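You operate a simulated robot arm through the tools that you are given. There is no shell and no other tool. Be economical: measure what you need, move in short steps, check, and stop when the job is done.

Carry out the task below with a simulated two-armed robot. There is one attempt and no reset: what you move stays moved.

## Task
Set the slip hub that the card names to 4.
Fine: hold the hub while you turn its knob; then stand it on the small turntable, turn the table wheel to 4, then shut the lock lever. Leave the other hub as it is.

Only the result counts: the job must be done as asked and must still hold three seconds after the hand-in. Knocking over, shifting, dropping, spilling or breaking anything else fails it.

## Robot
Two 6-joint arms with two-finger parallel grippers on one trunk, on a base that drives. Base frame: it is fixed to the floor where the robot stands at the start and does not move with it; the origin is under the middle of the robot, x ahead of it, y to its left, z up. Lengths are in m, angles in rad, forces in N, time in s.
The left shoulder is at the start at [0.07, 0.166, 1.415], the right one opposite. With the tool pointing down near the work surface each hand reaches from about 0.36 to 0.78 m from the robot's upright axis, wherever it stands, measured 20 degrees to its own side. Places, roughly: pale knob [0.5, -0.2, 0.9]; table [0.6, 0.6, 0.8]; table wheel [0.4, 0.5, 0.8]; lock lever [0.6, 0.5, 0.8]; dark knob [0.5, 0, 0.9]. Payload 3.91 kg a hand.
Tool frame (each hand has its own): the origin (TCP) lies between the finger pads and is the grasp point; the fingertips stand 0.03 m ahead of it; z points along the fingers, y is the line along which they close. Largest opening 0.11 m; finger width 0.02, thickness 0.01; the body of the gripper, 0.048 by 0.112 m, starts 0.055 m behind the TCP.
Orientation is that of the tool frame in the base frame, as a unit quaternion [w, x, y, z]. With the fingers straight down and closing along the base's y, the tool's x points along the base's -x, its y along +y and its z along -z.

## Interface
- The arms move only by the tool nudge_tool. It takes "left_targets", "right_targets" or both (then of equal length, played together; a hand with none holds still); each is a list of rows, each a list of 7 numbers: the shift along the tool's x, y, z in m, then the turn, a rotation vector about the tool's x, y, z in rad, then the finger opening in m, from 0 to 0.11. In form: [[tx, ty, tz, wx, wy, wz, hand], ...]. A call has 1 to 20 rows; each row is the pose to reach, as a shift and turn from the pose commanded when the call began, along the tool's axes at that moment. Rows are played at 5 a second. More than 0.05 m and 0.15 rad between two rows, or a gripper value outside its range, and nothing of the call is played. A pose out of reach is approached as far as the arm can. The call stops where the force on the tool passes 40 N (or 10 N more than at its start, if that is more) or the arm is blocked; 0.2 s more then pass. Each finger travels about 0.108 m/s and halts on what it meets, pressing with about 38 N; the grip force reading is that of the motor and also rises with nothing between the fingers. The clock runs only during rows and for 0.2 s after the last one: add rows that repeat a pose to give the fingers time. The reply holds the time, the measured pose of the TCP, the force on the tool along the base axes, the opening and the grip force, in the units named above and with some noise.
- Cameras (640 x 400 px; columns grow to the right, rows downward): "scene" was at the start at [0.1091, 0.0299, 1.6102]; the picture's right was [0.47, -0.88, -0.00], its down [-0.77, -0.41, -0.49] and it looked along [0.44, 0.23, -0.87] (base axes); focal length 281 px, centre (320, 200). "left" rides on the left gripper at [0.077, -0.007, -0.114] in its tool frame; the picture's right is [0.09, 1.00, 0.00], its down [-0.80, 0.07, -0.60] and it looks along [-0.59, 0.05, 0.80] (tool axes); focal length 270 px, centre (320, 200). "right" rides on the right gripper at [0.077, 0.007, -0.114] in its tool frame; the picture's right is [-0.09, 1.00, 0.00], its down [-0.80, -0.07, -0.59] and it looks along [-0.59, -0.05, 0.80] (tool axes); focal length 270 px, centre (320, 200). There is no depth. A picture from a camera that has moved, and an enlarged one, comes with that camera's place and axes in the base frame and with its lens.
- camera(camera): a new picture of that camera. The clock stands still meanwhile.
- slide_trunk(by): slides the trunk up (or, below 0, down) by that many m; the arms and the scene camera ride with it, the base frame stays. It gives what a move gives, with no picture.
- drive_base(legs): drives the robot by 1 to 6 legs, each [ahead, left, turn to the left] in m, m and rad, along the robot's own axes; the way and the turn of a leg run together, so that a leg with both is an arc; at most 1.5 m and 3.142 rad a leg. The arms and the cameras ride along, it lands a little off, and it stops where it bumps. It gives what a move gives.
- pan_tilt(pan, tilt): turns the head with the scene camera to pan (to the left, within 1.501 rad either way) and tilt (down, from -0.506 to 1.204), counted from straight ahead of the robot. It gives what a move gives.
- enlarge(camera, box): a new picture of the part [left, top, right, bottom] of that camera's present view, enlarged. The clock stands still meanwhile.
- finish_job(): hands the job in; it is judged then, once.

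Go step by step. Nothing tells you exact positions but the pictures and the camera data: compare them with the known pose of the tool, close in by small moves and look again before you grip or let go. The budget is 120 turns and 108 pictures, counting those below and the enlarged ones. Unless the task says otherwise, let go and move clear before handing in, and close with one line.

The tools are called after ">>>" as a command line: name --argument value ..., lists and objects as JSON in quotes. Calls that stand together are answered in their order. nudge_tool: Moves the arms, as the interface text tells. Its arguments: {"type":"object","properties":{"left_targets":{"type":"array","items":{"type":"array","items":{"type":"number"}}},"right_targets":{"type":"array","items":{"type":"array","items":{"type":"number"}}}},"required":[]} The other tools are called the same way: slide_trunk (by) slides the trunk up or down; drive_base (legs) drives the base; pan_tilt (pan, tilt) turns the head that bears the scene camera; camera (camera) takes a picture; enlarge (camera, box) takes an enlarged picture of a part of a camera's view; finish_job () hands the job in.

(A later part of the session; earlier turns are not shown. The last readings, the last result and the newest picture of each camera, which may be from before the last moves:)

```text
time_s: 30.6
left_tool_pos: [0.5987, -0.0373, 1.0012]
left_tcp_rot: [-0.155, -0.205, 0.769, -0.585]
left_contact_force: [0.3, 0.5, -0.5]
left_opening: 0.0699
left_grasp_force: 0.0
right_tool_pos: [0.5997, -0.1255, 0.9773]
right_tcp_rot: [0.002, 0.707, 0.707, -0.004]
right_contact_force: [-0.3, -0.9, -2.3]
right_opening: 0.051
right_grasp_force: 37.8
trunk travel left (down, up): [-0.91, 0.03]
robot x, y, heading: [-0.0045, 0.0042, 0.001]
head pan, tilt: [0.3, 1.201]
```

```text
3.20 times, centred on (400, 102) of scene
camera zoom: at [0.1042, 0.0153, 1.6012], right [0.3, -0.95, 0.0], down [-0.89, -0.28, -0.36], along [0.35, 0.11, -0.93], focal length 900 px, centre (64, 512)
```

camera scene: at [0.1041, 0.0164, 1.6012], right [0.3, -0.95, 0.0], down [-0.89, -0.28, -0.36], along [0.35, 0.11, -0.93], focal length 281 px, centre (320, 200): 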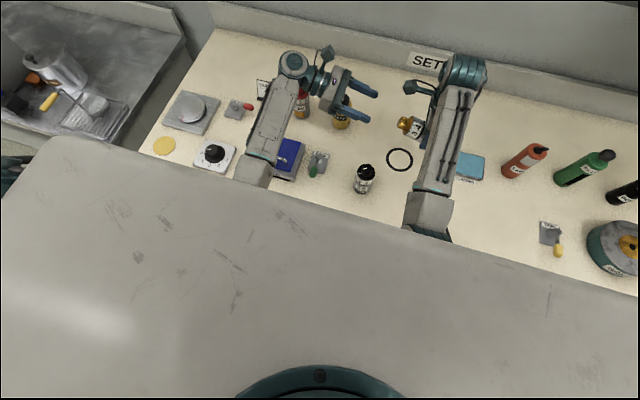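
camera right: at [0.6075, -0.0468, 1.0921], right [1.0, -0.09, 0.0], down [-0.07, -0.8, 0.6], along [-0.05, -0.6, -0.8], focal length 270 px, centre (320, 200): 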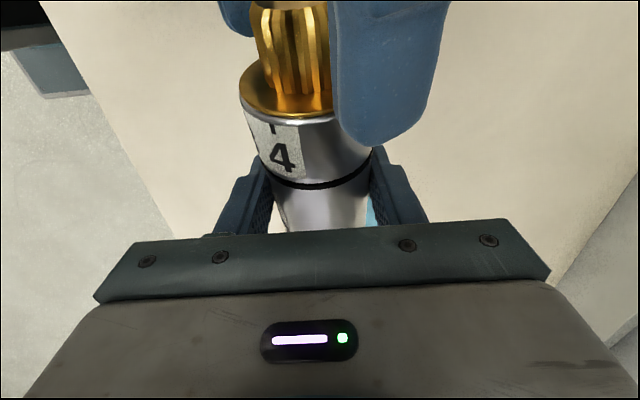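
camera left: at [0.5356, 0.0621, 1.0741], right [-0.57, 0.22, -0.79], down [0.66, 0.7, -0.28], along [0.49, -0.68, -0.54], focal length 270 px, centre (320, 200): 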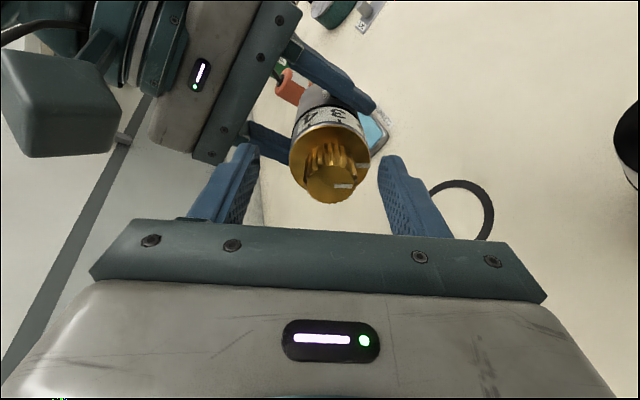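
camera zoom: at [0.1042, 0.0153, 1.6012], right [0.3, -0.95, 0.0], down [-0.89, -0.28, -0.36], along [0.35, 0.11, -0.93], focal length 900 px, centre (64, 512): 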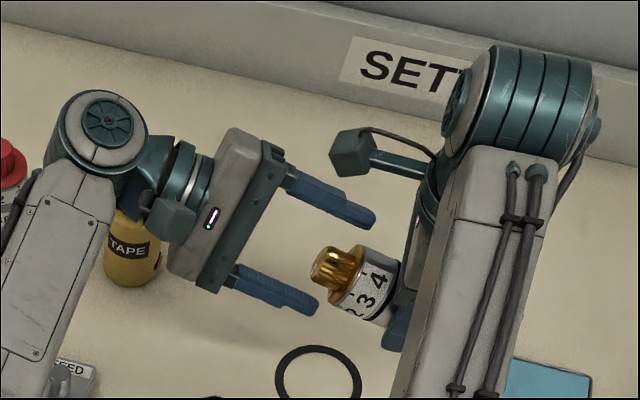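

The fingers straddle the knob at the right depth, with the knob about 6 mm off toward tool +y. I'll correct that and close the left hand on it.

>>> nudge_tool --left_targets '[[0, 0.003, 0, 0, 0, 0, 0.07], [0, 0.006, 0, 0, 0, 0, 0.065], [0, 0.006, 0, 0, 0, 0, 0.055]]'

>>> enlarge --camera "left" --box '[180, 70, 460, 245]'

```text
time_s: 31.4
left_tool_pos: [0.5953, -0.0349, 0.9971]
left_tcp_rot: [-0.157, -0.205, 0.769, -0.585]
left_contact_force: [-0.4, -0.5, -1.1]
left_opening: 0.0551
left_grasp_force: 0.1
right_tool_pos: [0.5995, -0.1252, 0.9774]
right_tcp_rot: [0.002, 0.708, 0.706, -0.003]
right_contact_force: [-0.3, -0.4, -1.5]
right_opening: 0.0512
right_grasp_force: 38.1
trunk travel left (down, up): [-0.91, 0.03]
robot x, y, heading: [0.0008, 0.0019, 0.001]
head pan, tilt: [0.3, 1.201]
```

```text
2.29 times, centred on (320, 158) of left
camera zoom: at [0.5324, 0.0647, 1.0696], right [-0.57, 0.22, -0.79], down [0.66, 0.7, -0.29], along [0.49, -0.69, -0.54], focal length 618 px, centre (320, 297)
```

zoom: 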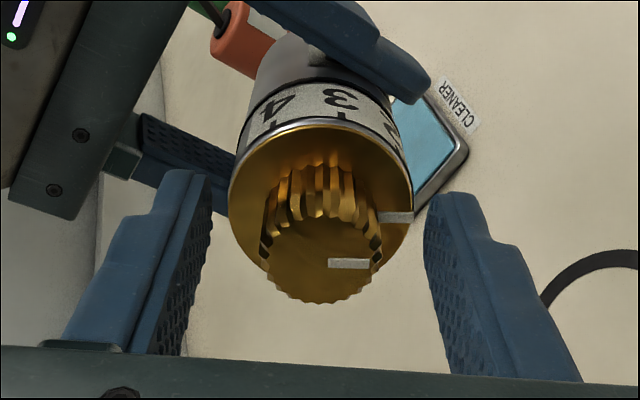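

The knob is now centred between the left fingers, and the scale runs counterclockwise from the pointer to 4, as I assumed. Closing now.

>>> nudge_tool --left_targets '[[0, 0, 0, 0, 0, 0, 0.045], [0, 0, 0, 0, 0, 0, 0.035], [0, 0, 0, 0, 0, 0, 0.02], [0, 0, 0, 0, 0, 0, 0.01], [0, 0, 0, 0, 0, 0, 0.01]]'

>>> enlarge --camera "left" --box '[180, 70, 460, 245]'

>>> enlarge --camera "right" --box '[180, 0, 460, 175]'

```text
time_s: 32.6
left_tool_pos: [0.595, -0.0364, 0.9974]
left_tcp_rot: [-0.156, -0.204, 0.769, -0.585]
left_contact_force: [-2.0, 2.1, -2.2]
left_opening: 0.0288
left_grasp_force: 38.1
right_tool_pos: [0.6, -0.1251, 0.9774]
right_tcp_rot: [0.002, 0.707, 0.707, -0.003]
right_contact_force: [1.4, -1.7, 1.9]
right_opening: 0.0511
right_grasp_force: 38.0
trunk travel left (down, up): [-0.91, 0.03]
robot x, y, heading: [-0.0022, 0.0009, -0.001]
head pan, tilt: [0.3, 1.201]
```

```text
2.29 times, centred on (320, 158) of left
camera zoom: at [0.5323, 0.0648, 1.0695], right [-0.57, 0.22, -0.79], down [0.66, 0.7, -0.29], along [0.49, -0.68, -0.54], focal length 618 px, centre (320, 297)
```

zoom: 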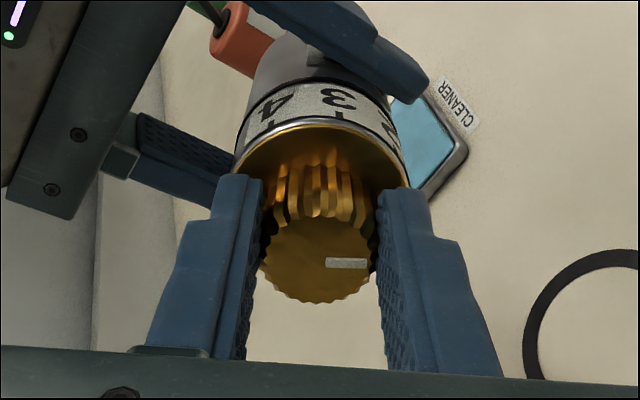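

```text
2.29 times, centred on (320, 88) of right
camera zoom: at [0.6077, -0.0465, 1.0924], right [1.0, -0.09, 0.0], down [-0.07, -0.8, 0.6], along [-0.05, -0.6, -0.8], focal length 618 px, centre (320, 457)
```

zoom: 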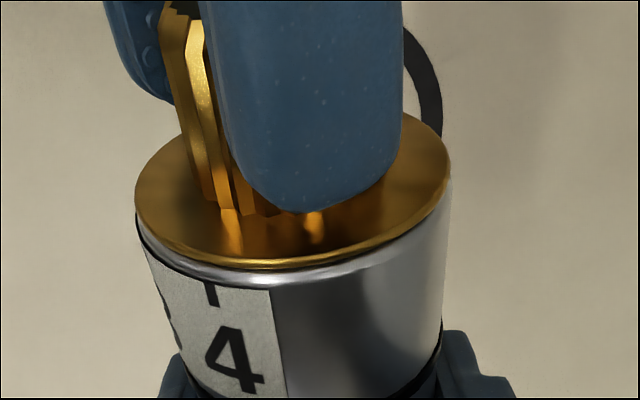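

Both grips hold at 38 N. I'll roll the left hand by -1.2 rad and check how the pointer moves.

>>> nudge_tool --left_targets '[[0, 0, 0, 0, 0, -0.1, 0.01], [0, 0, 0, 0, 0, -0.2, 0.01], [0, 0, 0, 0, 0, -0.3, 0.01], [0, 0, 0, 0, 0, -0.4, 0.01], [0, 0, 0, 0, 0, -0.5, 0.01], [0, 0, 0, 0, 0, -0.6, 0.01], [0, 0, 0, 0, 0, -0.7, 0.01], [0, 0, 0, 0, 0, -0.8, 0.01], [0, 0, 0, 0, 0, -0.9, 0.01], [0, 0, 0, 0, 0, -1.0, 0.01], [0, 0, 0, 0, 0, -1.1, 0.01], [0, 0, 0, 0, 0, -1.2, 0.01]]'

>>> camera --camera "left"

>>> enlarge --camera "right" --box '[180, 0, 460, 175]'

```text
time_s: 35.2
left_tool_pos: [0.5959, -0.0347, 0.9986]
left_tcp_rot: [0.459, 0.604, -0.518, 0.396]
left_contact_force: [30.6, -0.8, 3.4]
left_opening: 0.0288
left_grasp_force: 38.0
right_tool_pos: [0.5988, -0.1241, 0.9767]
right_tcp_rot: [0.002, 0.707, 0.707, -0.005]
right_contact_force: [-30.4, 1.3, -6.2]
right_opening: 0.0519
right_grasp_force: 38.5
trunk travel left (down, up): [-0.91, 0.03]
robot x, y, heading: [-0.0009, -0.0002, -0.001]
head pan, tilt: [0.3, 1.201]
```

```text
69 pictures are left
camera left: at [0.615, 0.0571, 1.101], right [-0.97, -0.07, 0.23], down [-0.19, 0.78, -0.6], along [-0.14, -0.62, -0.77], focal length 270 px, centre (320, 200)
```

left: 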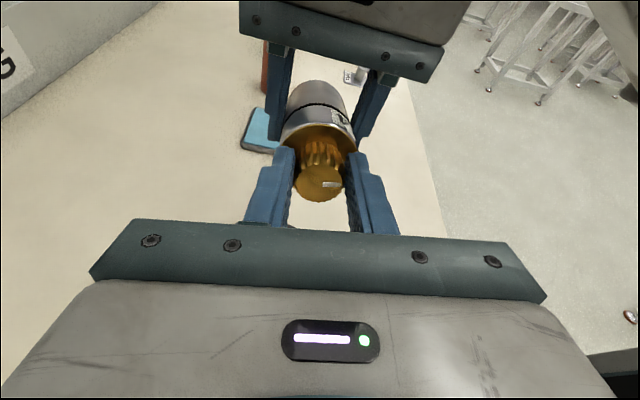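

```text
2.29 times, centred on (320, 88) of right
camera zoom: at [0.6071, -0.0466, 1.0914], right [1.0, -0.09, 0.0], down [-0.07, -0.8, 0.6], along [-0.06, -0.6, -0.8], focal length 618 px, centre (320, 457)
```

zoom: 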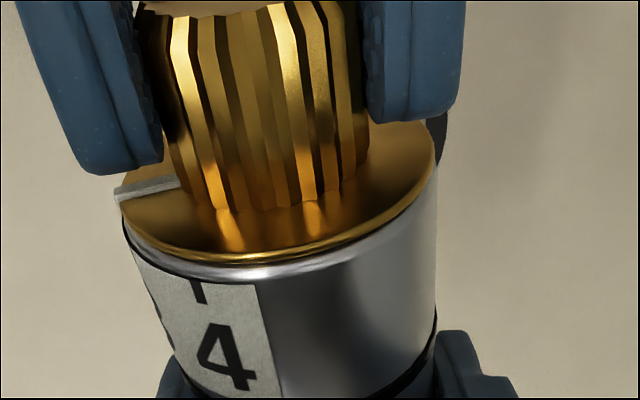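

The pointer has turned toward 4 and the body held, but a 30 N side load has built up. I'll relieve it by shifting the left hand 4 mm toward +x.

>>> nudge_tool --left_targets '[[0, -0.002, 0, 0, 0, 0, 0.01], [0, -0.004, 0, 0, 0, 0, 0.01], [0, -0.004, 0, 0, 0, 0, 0.01]]'

```text
time_s: 36.0
left_tool_pos: [0.5994, -0.0348, 0.9977]
left_tcp_rot: [0.46, 0.603, -0.519, 0.395]
left_contact_force: [7.3, 5.9, 12.5]
left_opening: 0.0288
left_grasp_force: 38.1
right_tool_pos: [0.5994, -0.1253, 0.9775]
right_tcp_rot: [0.003, 0.708, 0.706, -0.003]
right_contact_force: [-7.1, -6.5, -13.6]
right_opening: 0.0513
right_grasp_force: 38.0
trunk travel left (down, up): [-0.91, 0.03]
robot x, y, heading: [-0.0018, -0.0007, -0.004]
head pan, tilt: [0.3, 1.201]
```

The load dropped to about 15 N. About 1 rad remains to tick 4; I'll nudge up 2 mm and roll another -0.75 rad.

>>> nudge_tool --left_targets '[[0.002, 0, 0, 0, 0, -0.1, 0.01], [0.002, 0, 0, 0, 0, -0.2, 0.01], [0.002, 0, 0, 0, 0, -0.3, 0.01], [0.002, 0, 0, 0, 0, -0.4, 0.01], [0.002, 0, 0, 0, 0, -0.5, 0.01], [0.002, 0, 0, 0, 0, -0.6, 0.01], [0.002, 0, 0, 0, 0, -0.7, 0.01], [0.002, 0, 0, 0, 0, -0.75, 0.01]]'

>>> enlarge --camera "right" --box '[180, 0, 460, 175]'

```text
time_s: 37.8
left_tool_pos: [0.6002, -0.0351, 1.0]
left_tcp_rot: [0.571, 0.752, -0.261, 0.2]
left_contact_force: [31.1, 17.6, -11.5]
left_opening: 0.029
left_grasp_force: 38.3
right_tool_pos: [0.6, -0.1264, 0.9772]
right_tcp_rot: [0.002, 0.708, 0.706, -0.003]
right_contact_force: [-31.7, -18.3, 11.3]
right_opening: 0.0518
right_grasp_force: 37.8
trunk travel left (down, up): [-0.91, 0.03]
robot x, y, heading: [-0.0001, -0.0004, 0.001]
head pan, tilt: [0.3, 1.201]
```

```text
2.29 times, centred on (320, 88) of right
camera zoom: at [0.6077, -0.0466, 1.0925], right [1.0, -0.09, 0.0], down [-0.07, -0.8, 0.6], along [-0.06, -0.6, -0.8], focal length 618 px, centre (320, 457)
```

zoom: 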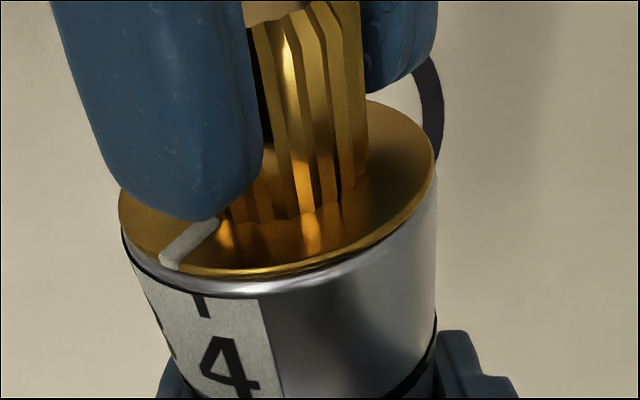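

About 15° remain to tick 4. I'll relieve the side load with a small shift and roll a further -0.25 rad.

>>> nudge_tool --left_targets '[[0.0008, -0.0022, -0.0007, 0, 0, 0, 0.01], [0.0016, -0.0044, -0.0014, 0, 0, 0, 0.01], [0.0016, -0.0044, -0.0014, 0, 0, -0.08, 0.01], [0.0016, -0.0044, -0.0014, 0, 0, -0.16, 0.01], [0.0016, -0.0044, -0.0014, 0, 0, -0.25, 0.01], [0.0016, -0.0044, -0.0014, 0, 0, -0.25, 0.01]]'

>>> enlarge --camera "right" --box '[180, 0, 460, 175]'

```text
time_s: 39.2
left_tool_pos: [0.6042, -0.0334, 0.9989]
left_tcp_rot: [0.593, 0.778, -0.166, 0.126]
left_contact_force: [8.2, -7.7, -5.0]
left_opening: 0.0287
left_grasp_force: 38.2
right_tool_pos: [0.5992, -0.1248, 0.9783]
right_tcp_rot: [0.002, 0.708, 0.707, -0.003]
right_contact_force: [-7.2, 8.0, 5.9]
right_opening: 0.0515
right_grasp_force: 37.5
trunk travel left (down, up): [-0.91, 0.03]
robot x, y, heading: [0.001, -0.0011, 0.003]
head pan, tilt: [0.3, 1.201]
```

```text
2.29 times, centred on (320, 88) of right
camera zoom: at [0.6076, -0.0462, 1.0929], right [1.0, -0.09, 0.0], down [-0.07, -0.8, 0.6], along [-0.05, -0.6, -0.8], focal length 618 px, centre (320, 457)
```

zoom: 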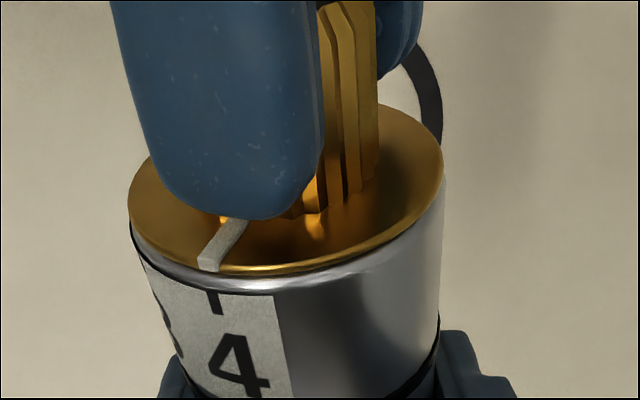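

The pointer looks about on tick 4; I'll zoom in to judge the rest.

>>> enlarge --camera "right" --box '[230, 80, 310, 130]'

```text
8.00 times, centred on (270, 105) of right
camera zoom: at [0.6076, -0.0462, 1.0929], right [1.0, -0.09, 0.0], down [-0.07, -0.8, 0.6], along [-0.05, -0.6, -0.8], focal length 2162 px, centre (720, 960)
```

zoom: 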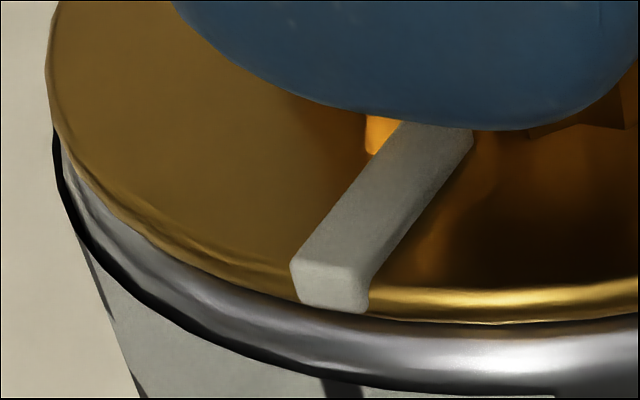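

The pointer lines up with tick 4. I'll open the left hand and back straight off along its axis.

>>> nudge_tool --left_targets '[[0, 0, 0, 0, 0, 0, 0.035], [0, 0, 0, 0, 0, 0, 0.055], [0, 0, 0, 0, 0, 0, 0.07], [0, 0, 0, 0, 0, 0, 0.07], [0, 0, -0.03, 0, 0, 0, 0.07], [0, 0, -0.06, 0, 0, 0, 0.07], [0, 0, -0.1, 0, 0, 0, 0.07]]'

>>> enlarge --camera "right" --box '[180, 0, 460, 175]'

>>> camera --camera "scene"

```text
time_s: 40.8
left_tool_pos: [0.602, 0.0631, 1.0237]
left_tcp_rot: [0.594, 0.778, -0.165, 0.125]
left_contact_force: [-0.7, -0.3, -0.1]
left_opening: 0.0704
left_grasp_force: 0.0
right_tool_pos: [0.5993, -0.1239, 0.9783]
right_tcp_rot: [0.003, 0.708, 0.706, -0.003]
right_contact_force: [-0.5, 0.8, -1.7]
right_opening: 0.0512
right_grasp_force: 37.9
trunk travel left (down, up): [-0.91, 0.03]
robot x, y, heading: [-0.0019, -0.0033, -0.001]
head pan, tilt: [0.3, 1.201]
```

```text
2.29 times, centred on (320, 88) of right
camera zoom: at [0.6075, -0.0453, 1.0925], right [1.0, -0.09, 0.0], down [-0.07, -0.8, 0.6], along [-0.05, -0.6, -0.8], focal length 618 px, centre (320, 457)
```

zoom: 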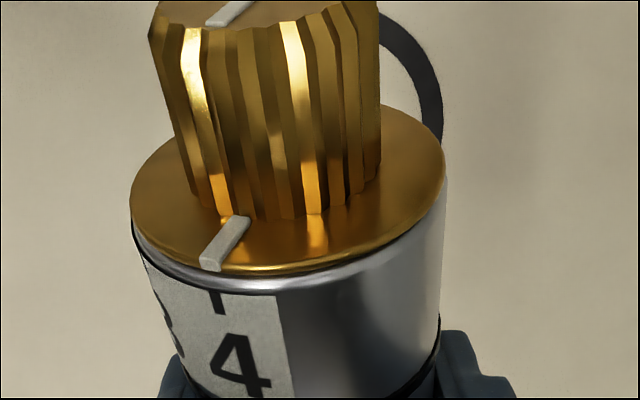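

```text
63 pictures are left
camera scene: at [0.104, 0.0178, 1.6012], right [0.3, -0.95, 0.0], down [-0.89, -0.28, -0.36], along [0.35, 0.11, -0.93], focal length 281 px, centre (320, 200)
```

scene: 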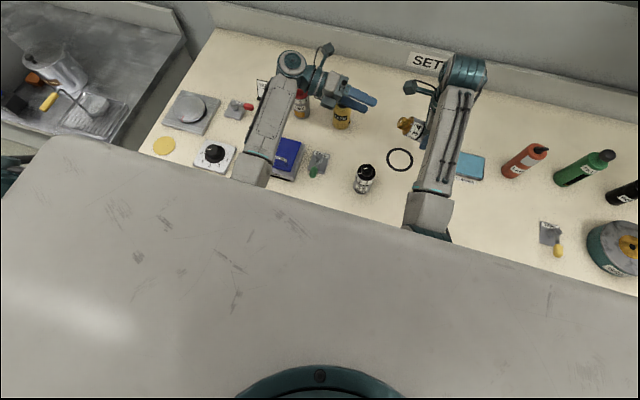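

The setting of 4 stayed put after release. Now the left hand backs away and un-rolls, while the right hand raises the hub and stands it upright again for carrying.

>>> nudge_tool --left_targets '[[0, 0, -0.03, 0, 0, 0.115, 0.07], [0, 0, -0.06, 0, 0, 0.23, 0.07], [0, 0, -0.09, 0, 0, 0.345, 0.07], [0, 0, -0.12, 0, 0, 0.46, 0.07], [0, 0, -0.15, 0, 0, 0.575, 0.07], [0, 0, -0.18, 0, 0, 0.69, 0.07], [0, 0, -0.21, 0, 0, 0.805, 0.07], [0, 0, -0.24, 0, 0, 0.92, 0.07], [0, 0, -0.27, 0, 0, 1.035, 0.07], [0, 0, -0.28, 0, 0, 1.15, 0.07]]' --right_targets '[[0, 0, -0.01, 0, 0.1, 0, 0.03], [-0.003, -0.005, -0.02, 0, 0.24, 0, 0.03], [-0.006, -0.01, -0.03, 0, 0.38, 0, 0.03], [-0.009, -0.015, -0.04, 0, 0.52, 0, 0.03], [-0.012, -0.02, -0.05, 0, 0.66, 0, 0.03], [-0.015, -0.025, -0.06, 0, 0.8, 0, 0.03], [-0.018, -0.03, -0.07, 0, 0.94, 0, 0.03], [-0.021, -0.035, -0.08, 0, 1.08, 0, 0.03], [-0.024, -0.04, -0.09, 0, 1.2, 0, 0.03], [-0.026, -0.05, -0.1, 0, 1.3, 0, 0.03]]'

>>> camera --camera "scene"

```text
time_s: 43.0
left_tool_pos: [0.6043, 0.3327, 1.0993]
left_tcp_rot: [-0.429, -0.561, 0.563, -0.429]
left_contact_force: [0.0, -0.3, 0.1]
left_opening: 0.0699
left_grasp_force: 0.0
right_tool_pos: [0.5493, -0.1472, 1.0796]
right_tcp_rot: [-0.428, 0.563, 0.563, 0.428]
right_contact_force: [0.1, 0.4, -1.6]
right_opening: 0.0509
right_grasp_force: 38.1
trunk travel left (down, up): [-0.91, 0.03]
robot x, y, heading: [0.0013, 0.0029, 0.0]
head pan, tilt: [0.3, 1.201]
```

```text
62 pictures are left
camera scene: at [0.1033, 0.0155, 1.6013], right [0.3, -0.95, 0.0], down [-0.89, -0.28, -0.36], along [0.35, 0.11, -0.93], focal length 281 px, centre (320, 200)
```

scene: 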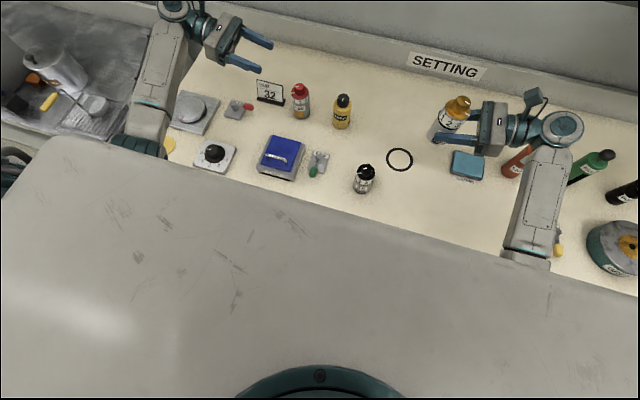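

Both arms are clear and the hub is upright at z≈1.08. Before driving, I'll zoom in on the table, wheel and lever to measure them.

>>> enlarge --camera "scene" --box '[150, 80, 278, 160]'

>>> camera --camera "left"

```text
5.00 times, centred on (214, 120) of scene
camera zoom: at [0.1033, 0.0155, 1.6013], right [0.3, -0.95, 0.0], down [-0.89, -0.28, -0.36], along [0.35, 0.11, -0.93], focal length 1406 px, centre (850, 600)
```

zoom: 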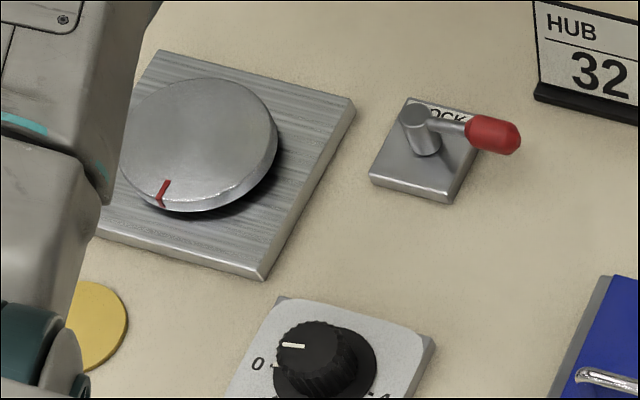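

```text
60 pictures are left
camera left: at [0.6111, 0.4244, 1.2032], right [-1.0, -0.02, 0.08], down [-0.07, 0.79, -0.61], along [-0.05, -0.62, -0.78], focal length 270 px, centre (320, 200)
```

left: 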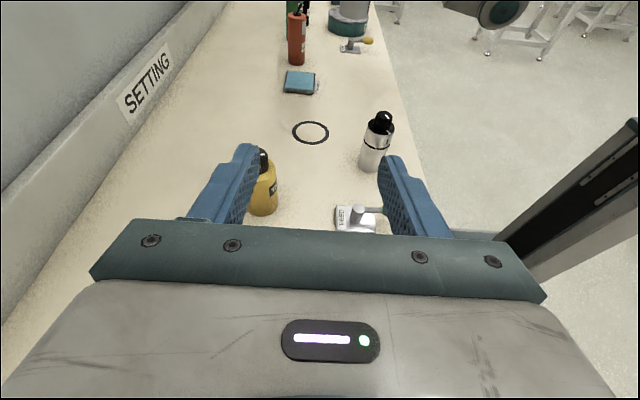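

Table disc centre is about (0.576, 0.623), wheel (0.448, 0.469), lever post (0.64, 0.49). I'll raise the left hand a little, then drive 0.6 m left.

>>> nudge_tool --left_targets '[[0.02, 0.03, 0, 0, 0, 0, 0.07], [0.04, 0.06, 0, 0, 0, 0, 0.07], [0.06, 0.08, 0, 0, 0, 0, 0.07], [0.06, 0.08, 0, 0, 0, 0, 0.07]]'

>>> drive_base --legs '[[0, 0.3, 0]]'

>>> pan_tilt --pan 0.4 --tilt 1.0

>>> camera --camera "scene"

```text
time_s: 44.0
left_tool_pos: [0.5259, 0.3163, 1.1552]
left_tcp_rot: [-0.429, -0.562, 0.563, -0.428]
left_contact_force: [0.9, 0.5, 0.7]
left_opening: 0.07
left_grasp_force: 0.1
right_tool_pos: [0.549, -0.1462, 1.0787]
right_tcp_rot: [-0.428, 0.563, 0.564, 0.427]
right_contact_force: [-0.1, -0.5, -1.8]
right_opening: 0.051
right_grasp_force: 37.4
trunk travel left (down, up): [-0.91, 0.03]
robot x, y, heading: [0.0, 0.0012, 0.002]
head pan, tilt: [0.3, 1.201]
```

```text
time_s: 46.0
left_tool_pos: [0.5229, 0.6191, 1.1572]
left_tcp_rot: [0.427, 0.564, -0.561, 0.429]
left_contact_force: [0.0, -0.1, 0.2]
left_opening: 0.07
left_grasp_force: 0.0
right_tool_pos: [0.5499, 0.1571, 1.0788]
right_tcp_rot: [-0.43, 0.561, 0.565, 0.426]
right_contact_force: [-0.7, -0.1, -1.8]
right_opening: 0.051
right_grasp_force: 38.1
trunk travel left (down, up): [-0.91, 0.03]
robot x, y, heading: [-0.0029, 0.2983, 0.005]
head pan, tilt: [0.3, 1.201]
```

```text
time_s: 46.7
left_tool_pos: [0.5209, 0.6223, 1.1564]
left_tcp_rot: [0.427, 0.564, -0.561, 0.43]
left_contact_force: [-0.3, -1.1, 0.1]
left_opening: 0.0703
left_grasp_force: 0.1
right_tool_pos: [0.5495, 0.1587, 1.0788]
right_tcp_rot: [-0.43, 0.561, 0.565, 0.426]
right_contact_force: [-0.3, 0.5, -2.1]
right_opening: 0.051
right_grasp_force: 37.9
trunk travel left (down, up): [-0.91, 0.03]
robot x, y, heading: [-0.0105, 0.2999, 0.013]
head pan, tilt: [0.4, 1.0]
```

```text
59 pictures are left
camera scene: at [0.1132, 0.329, 1.6138], right [0.4, -0.92, 0.0], down [-0.77, -0.33, -0.54], along [0.5, 0.21, -0.84], focal length 281 px, centre (320, 200)
```

scene: 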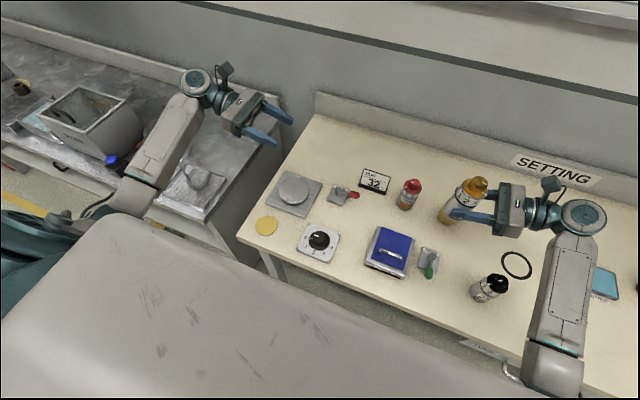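

The way is clear, so I'll drive the remaining 0.28 m.

>>> drive_base --legs '[[0.01, 0.28, -0.01]]'

>>> pan_tilt --pan 0.1 --tilt 1.0

>>> camera --camera "scene"

>>> enlarge --camera "scene" --box '[220, 100, 420, 225]'

```text
time_s: 48.7
left_tool_pos: [0.533, 0.8961, 1.1569]
left_tcp_rot: [-0.429, -0.561, 0.564, -0.427]
left_contact_force: [0.7, 0.3, 1.6]
left_opening: 0.0702
left_grasp_force: 0.2
right_tool_pos: [0.5573, 0.4338, 1.0775]
right_tcp_rot: [-0.428, 0.564, 0.562, 0.428]
right_contact_force: [-0.2, -0.3, -1.2]
right_opening: 0.0508
right_grasp_force: 37.8
trunk travel left (down, up): [-0.91, 0.03]
robot x, y, heading: [0.0058, 0.5824, -0.006]
head pan, tilt: [0.4, 1.0]
```

```text
time_s: 49.5
left_tool_pos: [0.5343, 0.8993, 1.155]
left_tcp_rot: [-0.429, -0.561, 0.564, -0.428]
left_contact_force: [-0.5, 0.9, 0.4]
left_opening: 0.0701
left_grasp_force: 0.1
right_tool_pos: [0.5573, 0.435, 1.0788]
right_tcp_rot: [-0.427, 0.565, 0.562, 0.428]
right_contact_force: [0.3, -0.2, -1.7]
right_opening: 0.0511
right_grasp_force: 37.6
trunk travel left (down, up): [-0.91, 0.03]
robot x, y, heading: [0.0087, 0.5852, -0.001]
head pan, tilt: [0.099, 1.0]
```

```text
58 pictures are left
camera scene: at [0.1278, 0.5901, 1.6138], right [0.1, -1.0, 0.0], down [-0.84, -0.08, -0.54], along [0.54, 0.05, -0.84], focal length 281 px, centre (320, 200)
```

scene: 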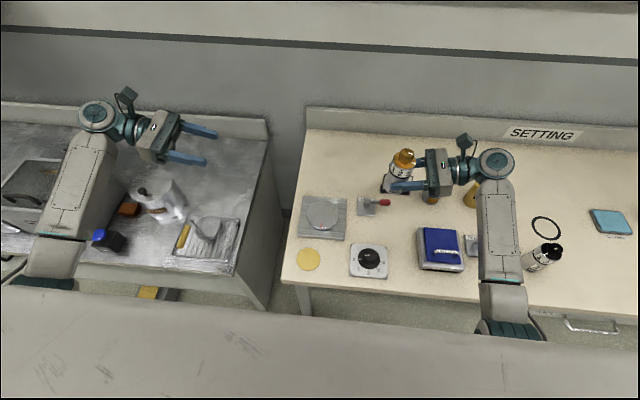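

```text
3.20 times, centred on (320, 162) of scene
camera zoom: at [0.1278, 0.5901, 1.6138], right [0.1, -1.0, 0.0], down [-0.84, -0.08, -0.54], along [0.54, 0.05, -0.84], focal length 900 px, centre (320, 320)
```

zoom: 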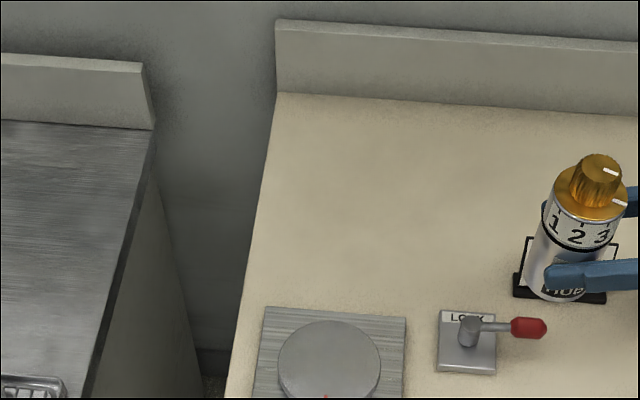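

The disc top is at z≈0.832, centred on (0.58, 0.622). I'll carry the hub over it while yawing the right hand to come in from the front, between wheel and lever.

>>> nudge_tool --right_targets '[[0.003, 0.002, 0.018, -0.109, 0, 0.03, 0.03], [0.006, 0.005, 0.037, -0.219, 0, 0.061, 0.03], [0.009, 0.007, 0.056, -0.328, 0, 0.091, 0.03], [0.012, 0.009, 0.074, -0.437, 0, 0.121, 0.03], [0.015, 0.012, 0.093, -0.547, 0, 0.152, 0.03], [0.018, 0.014, 0.111, -0.656, 0, 0.182, 0.03], [0.021, 0.016, 0.13, -0.765, 0, 0.212, 0.03], [0.024, 0.018, 0.148, -0.874, 0, 0.242, 0.03], [0.027, 0.021, 0.167, -0.984, 0, 0.273, 0.03], [0.031, 0.023, 0.1855, -1.093, 0, 0.303, 0.03], [0.031, 0.023, 0.1855, -1.093, 0, 0.303, 0.03]]'

>>> camera --camera "scene"

>>> camera --camera "right"

```text
time_s: 51.4
left_tool_pos: [0.5329, 0.897, 1.1558]
left_tcp_rot: [-0.429, -0.561, 0.564, -0.428]
left_contact_force: [-0.2, -0.5, 0.6]
left_opening: 0.0702
left_grasp_force: 0.0
right_tool_pos: [0.5876, 0.5186, 1.0311]
right_tcp_rot: [-0.123, 0.766, 0.292, 0.56]
right_contact_force: [-0.2, 0.0, -2.1]
right_opening: 0.0512
right_grasp_force: 38.1
right hand out of reach, approached as far as the arm can: row 8, 9
trunk travel left (down, up): [-0.91, 0.03]
robot x, y, heading: [0.0104, 0.5806, 0.002]
head pan, tilt: [0.099, 1.0]
stopped in row 9 (right hand): the arm was blocked; the commanded pose is now the measured one
```

```text
56 pictures are left
camera scene: at [0.1278, 0.588, 1.6139], right [0.1, -1.0, 0.0], down [-0.84, -0.08, -0.54], along [0.54, 0.05, -0.84], focal length 281 px, centre (320, 200)
```

scene: 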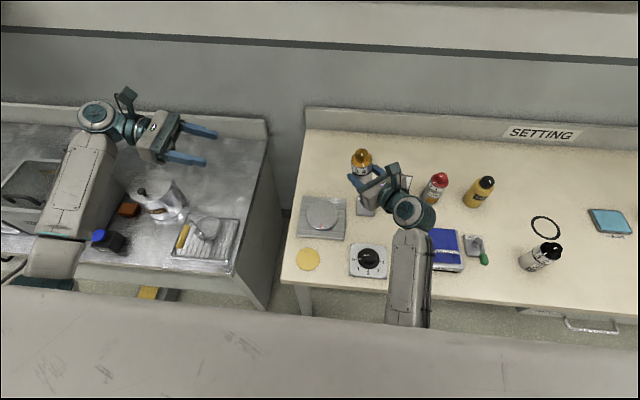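

```text
55 pictures are left
camera right: at [0.5174, 0.4783, 1.1441], right [0.57, -0.82, 0.06], down [-0.67, -0.5, -0.55], along [0.48, 0.27, -0.83], focal length 270 px, centre (320, 200)
```

right: 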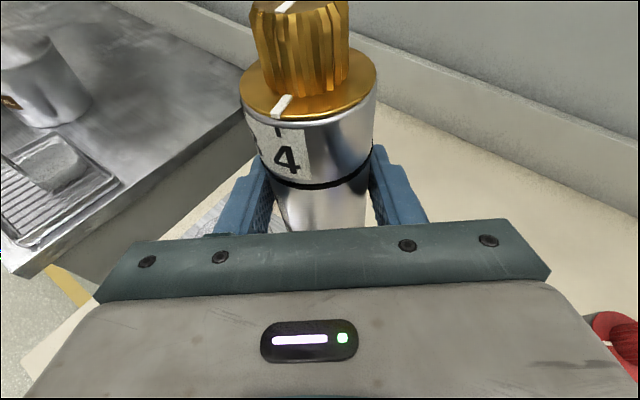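

The right arm is blocked on the inside again, so I need the table further to its own side; I'll drive 0.2 m more to the left. The pointer still sits on 4.

>>> drive_base --legs '[[0, 0.2, 0]]'

>>> nudge_tool --right_targets '[[0, 0, 0, -0.07, 0.035, 0.095, 0.03], [0, 0, 0, -0.143, 0.069, 0.191, 0.03], [0, 0, 0, -0.143, 0.069, 0.191, 0.03]]'

>>> pan_tilt --pan -0.2 --tilt 1.0

>>> camera --camera "scene"

```text
time_s: 53.0
left_tool_pos: [0.5338, 1.0988, 1.1575]
left_tcp_rot: [0.427, 0.563, -0.562, 0.429]
left_contact_force: [0.7, -1.0, 0.2]
left_opening: 0.0702
left_grasp_force: 0.0
right_tool_pos: [0.5877, 0.7211, 1.0328]
right_tcp_rot: [-0.125, 0.765, 0.292, 0.561]
right_contact_force: [-0.3, -0.8, -0.8]
right_opening: 0.051
right_grasp_force: 38.3
trunk travel left (down, up): [-0.91, 0.03]
robot x, y, heading: [0.006, 0.7839, 0.002]
head pan, tilt: [0.099, 1.0]
```

```text
time_s: 53.8
left_tool_pos: [0.5327, 1.1018, 1.1567]
left_tcp_rot: [0.429, 0.562, -0.562, 0.43]
left_contact_force: [-0.2, 0.0, 0.4]
left_opening: 0.0702
left_grasp_force: 0.1
right_tool_pos: [0.5914, 0.701, 1.0289]
right_tcp_rot: [-0.107, 0.775, 0.196, 0.591]
right_contact_force: [-0.8, -0.4, -1.5]
right_opening: 0.0511
right_grasp_force: 37.8
trunk travel left (down, up): [-0.91, 0.03]
robot x, y, heading: [0.006, 0.7827, -0.0]
head pan, tilt: [0.099, 1.0]
```

```text
time_s: 54.6
left_tool_pos: [0.5328, 1.1004, 1.1555]
left_tcp_rot: [0.428, 0.563, -0.562, 0.429]
left_contact_force: [-0.1, 0.9, 0.6]
left_opening: 0.0698
left_grasp_force: 0.1
right_tool_pos: [0.5903, 0.6997, 1.0275]
right_tcp_rot: [-0.107, 0.777, 0.195, 0.588]
right_contact_force: [0.7, 0.0, -2.2]
right_opening: 0.0513
right_grasp_force: 38.5
trunk travel left (down, up): [-0.91, 0.03]
robot x, y, heading: [0.0121, 0.7844, 0.001]
head pan, tilt: [-0.201, 1.0]
```

```text
54 pictures are left
camera scene: at [0.127, 0.7694, 1.6138], right [-0.2, -0.98, 0.0], down [-0.83, 0.17, -0.54], along [0.53, -0.11, -0.84], focal length 281 px, centre (320, 200)
```

scene: 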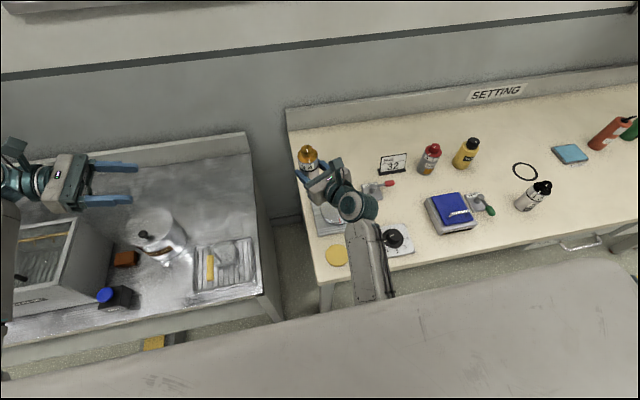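

The hub is near the table now, with about 4° of lean to correct. I'll straighten it and move it above the disc at TCP z≈0.92.

>>> nudge_tool --right_targets '[[0, 0.02, 0, 0, 0.01, 0.033, 0.03], [0, 0.04, 0, 0, 0.017, 0.066, 0.03], [0, 0.059, -0.003, 0, 0.017, 0.066, 0.03], [-0.04, 0.059, -0.005, 0, 0.017, 0.066, 0.03], [-0.08, 0.059, -0.007, 0, 0.017, 0.066, 0.03], [-0.119, 0.059, -0.009, 0, 0.017, 0.066, 0.03], [-0.119, 0.059, -0.009, 0, 0.017, 0.066, 0.03]]'

>>> enlarge --camera "scene" --box '[270, 140, 430, 240]'

>>> camera --camera "right"

```text
time_s: 56.2
left_tool_pos: [0.5329, 1.1003, 1.1556]
left_tcp_rot: [-0.43, -0.561, 0.563, -0.429]
left_contact_force: [0.0, -0.5, -0.4]
left_opening: 0.0699
left_grasp_force: 0.1
right_tool_pos: [0.5769, 0.6517, 0.9197]
right_tcp_rot: [-0.152, 0.777, 0.147, 0.593]
right_contact_force: [0.4, -0.4, -1.4]
right_opening: 0.051
right_grasp_force: 37.9
trunk travel left (down, up): [-0.91, 0.03]
robot x, y, heading: [0.0075, 0.7841, 0.004]
head pan, tilt: [-0.201, 1.0]
```

```text
4.00 times, centred on (350, 190) of scene
camera zoom: at [0.1267, 0.7698, 1.6139], right [-0.2, -0.98, 0.0], down [-0.82, 0.17, -0.54], along [0.53, -0.11, -0.84], focal length 1125 px, centre (200, 240)
```

zoom: 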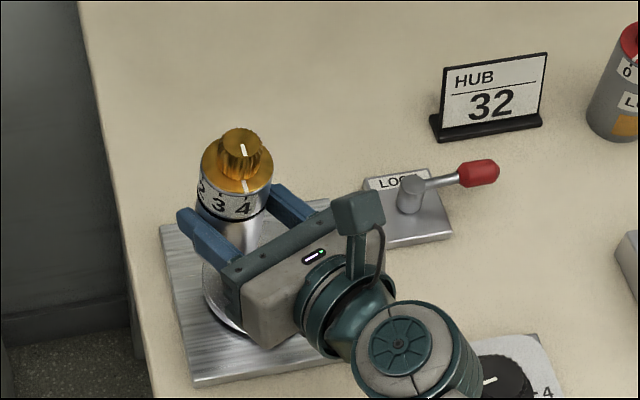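

```text
52 pictures are left
camera right: at [0.4997, 0.6015, 1.0226], right [0.39, -0.91, -0.15], down [-0.75, -0.22, -0.62], along [0.53, 0.35, -0.77], focal length 270 px, centre (320, 200)
```

right: 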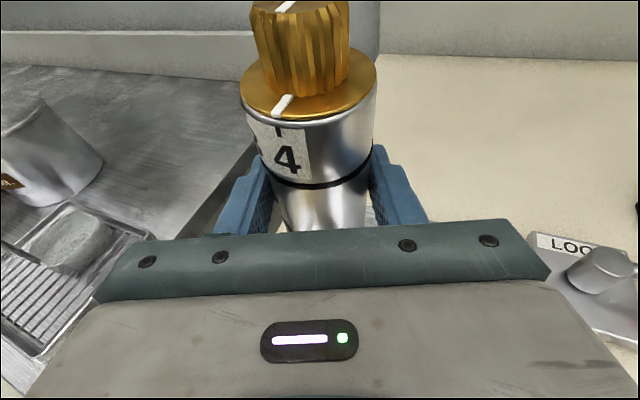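

The hub is over the disc but 3 cm too far left, with a slight roll. I'll correct both and check again.

>>> nudge_tool --right_targets '[[-0.005, 0.015, -0.002, 0, -0.009, -0.033, 0.03], [-0.01, 0.03, -0.005, 0, -0.0175, -0.065, 0.03], [-0.02, 0.03, -0.005, 0, -0.0175, -0.065, 0.03], [-0.02, 0.03, -0.005, 0, -0.0175, -0.065, 0.03]]'

>>> enlarge --camera "scene" --box '[270, 140, 430, 240]'

```text
time_s: 57.2
left_tool_pos: [0.5325, 1.0994, 1.1564]
left_tcp_rot: [0.428, 0.563, -0.562, 0.429]
left_contact_force: [0.3, 0.3, 0.2]
left_opening: 0.0701
left_grasp_force: 0.1
right_tool_pos: [0.5795, 0.6204, 0.8996]
right_tcp_rot: [-0.133, 0.777, 0.175, 0.59]
right_contact_force: [0.4, 0.2, -2.5]
right_opening: 0.0508
right_grasp_force: 38.1
trunk travel left (down, up): [-0.91, 0.03]
robot x, y, heading: [0.0104, 0.7837, 0.002]
head pan, tilt: [-0.201, 1.0]
```

```text
4.00 times, centred on (350, 190) of scene
camera zoom: at [0.1269, 0.7691, 1.6138], right [-0.2, -0.98, 0.0], down [-0.82, 0.17, -0.54], along [0.53, -0.11, -0.84], focal length 1125 px, centre (200, 240)
```

zoom: 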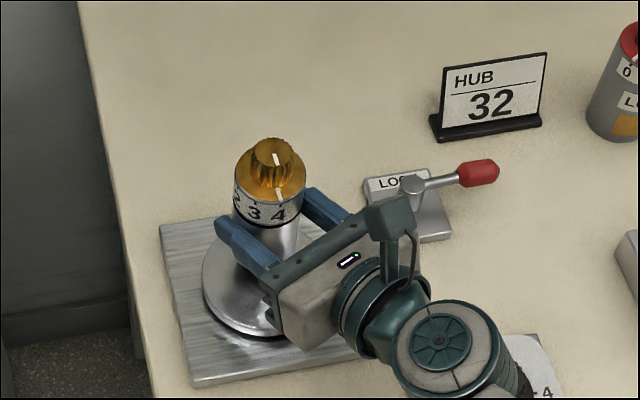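

The hub is centred over the disc and upright; its base should touch at TCP z≈0.878. I'll lower by 20 mm and read the force.

>>> nudge_tool --right_targets '[[-0.0096, 0, 0.0027, 0, 0, 0, 0.03], [-0.0154, 0, 0.0043, 0, 0, 0, 0.03], [-0.0183, 0, 0.0051, 0, 0, 0, 0.03], [-0.0193, 0, 0.0054, 0, 0, 0, 0.03]]'

>>> enlarge --camera "scene" --box '[300, 150, 400, 230]'

```text
time_s: 58.2
left_tool_pos: [0.5319, 1.0997, 1.1559]
left_tcp_rot: [0.428, 0.563, -0.562, 0.429]
left_contact_force: [-1.0, -0.1, -0.6]
left_opening: 0.07
left_grasp_force: 0.2
right_tool_pos: [0.5794, 0.6221, 0.879]
right_tcp_rot: [-0.132, 0.777, 0.174, 0.59]
right_contact_force: [-0.5, 1.0, -1.8]
right_opening: 0.0514
right_grasp_force: 37.7
trunk travel left (down, up): [-0.91, 0.03]
robot x, y, heading: [0.0083, 0.7836, 0.005]
head pan, tilt: [-0.201, 1.0]
```

```text
5.00 times, centred on (350, 190) of scene
camera zoom: at [0.127, 0.7693, 1.6138], right [-0.2, -0.98, 0.0], down [-0.82, 0.17, -0.54], along [0.53, -0.11, -0.84], focal length 1406 px, centre (170, 250)
```

zoom: 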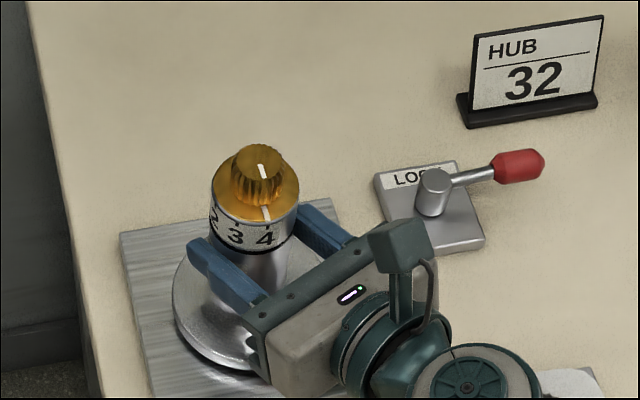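

Still no contact (only the hub's weight). Lowering a few more millimetres in small steps.

>>> nudge_tool --right_targets '[[-0.001, 0, 0.0003, 0, 0, 0, 0.03], [-0.0019, 0, 0.0005, 0, 0, 0, 0.03], [-0.0029, 0, 0.0008, 0, 0, 0, 0.03]]'

```text
time_s: 59.0
left_tool_pos: [0.5309, 1.1012, 1.1572]
left_tcp_rot: [-0.428, -0.562, 0.563, -0.428]
left_contact_force: [0.6, 0.3, -0.6]
left_opening: 0.07
left_grasp_force: 0.0
right_tool_pos: [0.5786, 0.6223, 0.8788]
right_tcp_rot: [-0.132, 0.774, 0.174, 0.594]
right_contact_force: [0.1, -0.2, 11.8]
right_opening: 0.0512
right_grasp_force: 38.2
trunk travel left (down, up): [-0.91, 0.03]
robot x, y, heading: [0.009, 0.7863, 0.002]
head pan, tilt: [-0.201, 1.0]
```

Contact is made (12 N). I'll ease off 1 mm and open the fingers slowly.

>>> nudge_tool --right_targets '[[0.001, 0, -0.0003, 0, 0, 0, 0.03], [0.001, 0, -0.0003, 0, 0, 0, 0.05], [0.001, 0, -0.0003, 0, 0, 0, 0.06], [0.001, 0, -0.0003, 0, 0, 0, 0.08], [0.001, 0, -0.0003, 0, 0, 0, 0.1], [0.001, 0, -0.0003, 0, 0, 0, 0.1]]'

>>> enlarge --camera "scene" --box '[300, 150, 400, 230]'

>>> camera --camera "right"

```text
time_s: 60.4
left_tool_pos: [0.5318, 1.1007, 1.1559]
left_tcp_rot: [-0.428, -0.562, 0.563, -0.429]
left_contact_force: [0.5, 0.5, 0.1]
left_opening: 0.07
left_grasp_force: 0.0
right_tool_pos: [0.5778, 0.6225, 0.8773]
right_tcp_rot: [-0.133, 0.777, 0.175, 0.59]
right_contact_force: [0.0, -0.1, 0.0]
right_opening: 0.1002
right_grasp_force: 0.1
trunk travel left (down, up): [-0.91, 0.03]
robot x, y, heading: [0.0076, 0.7818, 0.001]
head pan, tilt: [-0.201, 1.0]
```

```text
5.00 times, centred on (350, 190) of scene
camera zoom: at [0.1266, 0.7692, 1.6139], right [-0.2, -0.98, 0.0], down [-0.82, 0.17, -0.54], along [0.53, -0.11, -0.84], focal length 1406 px, centre (170, 250)
```

zoom: 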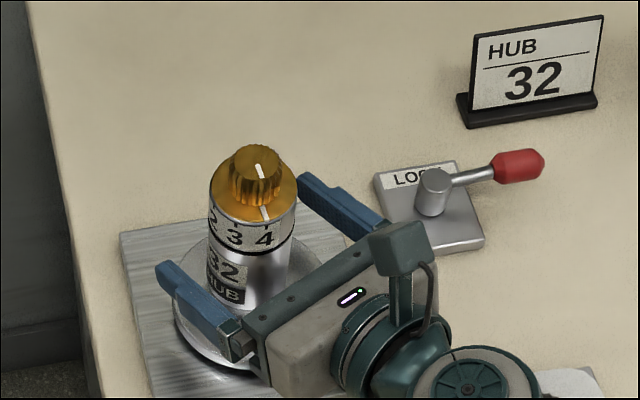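

```text
48 pictures are left
camera right: at [0.5011, 0.5776, 0.9829], right [0.4, -0.91, -0.08], down [-0.74, -0.27, -0.61], along [0.54, 0.31, -0.79], focal length 270 px, centre (320, 200)
```

right: 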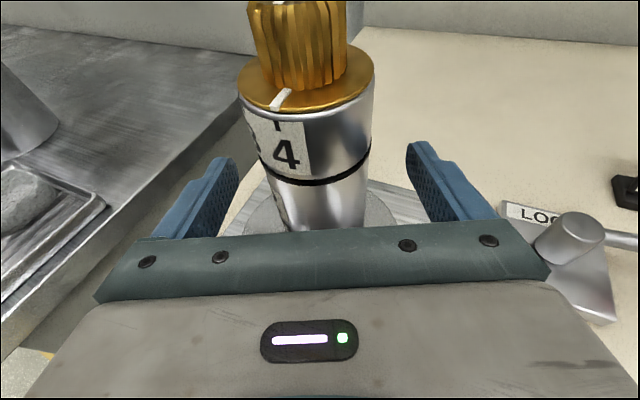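

The hub stands alone on the disc, upright and still at 4. I'll back the right hand straight out.

>>> nudge_tool --right_targets '[[0, 0, -0.025, 0, 0, 0, 0.1], [0, 0, -0.05, 0, 0, 0, 0.1], [0, 0, -0.075, 0, 0, 0, 0.1], [0, 0, -0.1, 0, 0, 0, 0.1]]'

>>> camera --camera "scene"

>>> enlarge --camera "right" --box '[160, 0, 640, 300]'

```text
time_s: 61.4
left_tool_pos: [0.5304, 1.1004, 1.1576]
left_tcp_rot: [-0.428, -0.562, 0.563, -0.429]
left_contact_force: [-0.2, 0.8, 0.0]
left_opening: 0.07
left_grasp_force: 0.0
right_tool_pos: [0.49, 0.579, 0.9055]
right_tcp_rot: [-0.132, 0.776, 0.173, 0.592]
right_contact_force: [0.0, -0.2, -0.1]
right_opening: 0.1001
right_grasp_force: 0.0
trunk travel left (down, up): [-0.91, 0.03]
robot x, y, heading: [0.0073, 0.7849, 0.002]
head pan, tilt: [-0.201, 1.0]
```

```text
47 pictures are left
camera scene: at [0.1247, 0.7684, 1.614], right [-0.2, -0.98, 0.0], down [-0.82, 0.17, -0.54], along [0.53, -0.11, -0.84], focal length 281 px, centre (320, 200)
```

scene: 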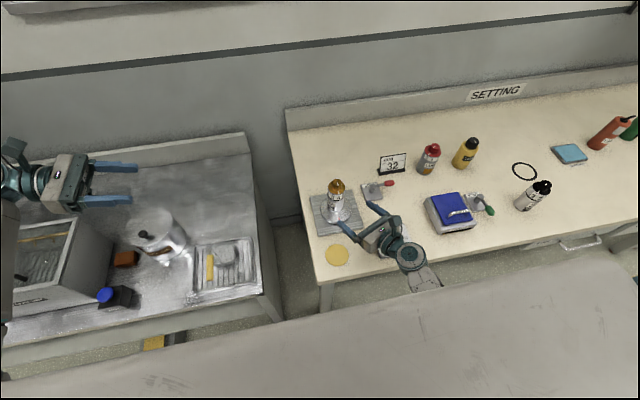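

```text
1.33 times, centred on (400, 150) of right
camera zoom: at [0.4118, 0.5357, 1.0107], right [0.4, -0.91, -0.09], down [-0.74, -0.27, -0.61], along [0.54, 0.31, -0.78], focal length 360 px, centre (213, 267)
```

zoom: 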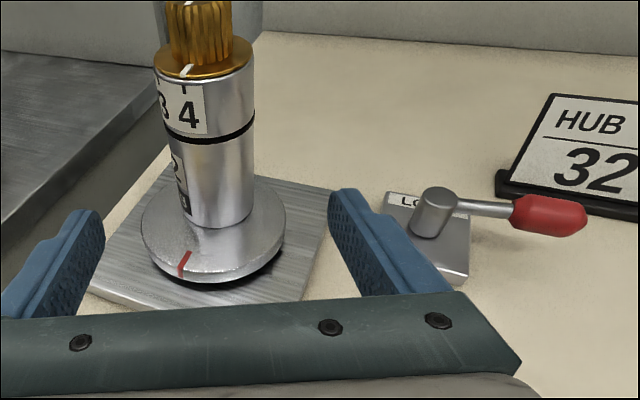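

The pointer is squarely on 4 and the hub stands centred. Now I'll lift the right hand away to its carrying pose so I can drive back and use the left hand for the wheel and lever.

>>> nudge_tool --right_targets '[[0.03, 0.01, -0.03, 0, 0, 0, 0.1], [0.06, 0.04, -0.05, 0, 0, 0, 0.1], [0.09, 0.07, -0.053, 0, 0, 0, 0.1], [0.12, 0.1, -0.053, 0.06, 0, -0.017, 0.1], [0.145, 0.13, -0.053, 0.18, 0, -0.05, 0.09], [0.167, 0.156, -0.053, 0.31, 0, -0.086, 0.08], [0.167, 0.156, -0.053, 0.44, 0, -0.122, 0.08], [0.167, 0.156, -0.053, 0.57, 0, -0.158, 0.08], [0.167, 0.156, -0.053, 0.7, 0, -0.194, 0.08], [0.167, 0.156, -0.053, 0.83, 0, -0.23, 0.08], [0.167, 0.156, -0.053, 0.96, 0, -0.266, 0.08], [0.167, 0.156, -0.053, 1.093, 0, -0.303, 0.08]]'

>>> enlarge --camera "scene" --box '[280, 140, 440, 280]'

```text
time_s: 64.0
left_tool_pos: [0.534, 1.1014, 1.1559]
left_tcp_rot: [-0.429, -0.562, 0.563, -0.428]
left_contact_force: [-0.3, -0.2, -0.1]
left_opening: 0.0697
left_grasp_force: 0.1
right_tool_pos: [0.5537, 0.437, 1.0791]
right_tcp_rot: [-0.43, 0.561, 0.564, 0.427]
right_contact_force: [0.3, -0.4, -0.5]
right_opening: 0.0798
right_grasp_force: 0.1
trunk travel left (down, up): [-0.91, 0.03]
robot x, y, heading: [0.0099, 0.7812, 0.003]
head pan, tilt: [-0.201, 1.0]
```

```text
2.86 times, centred on (360, 210) of scene
camera zoom: at [0.1286, 0.7696, 1.6137], right [-0.2, -0.98, 0.0], down [-0.83, 0.17, -0.54], along [0.53, -0.11, -0.84], focal length 804 px, centre (206, 171)
```

zoom: 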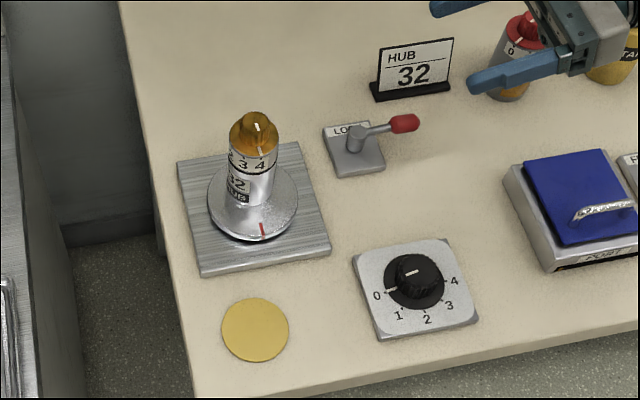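

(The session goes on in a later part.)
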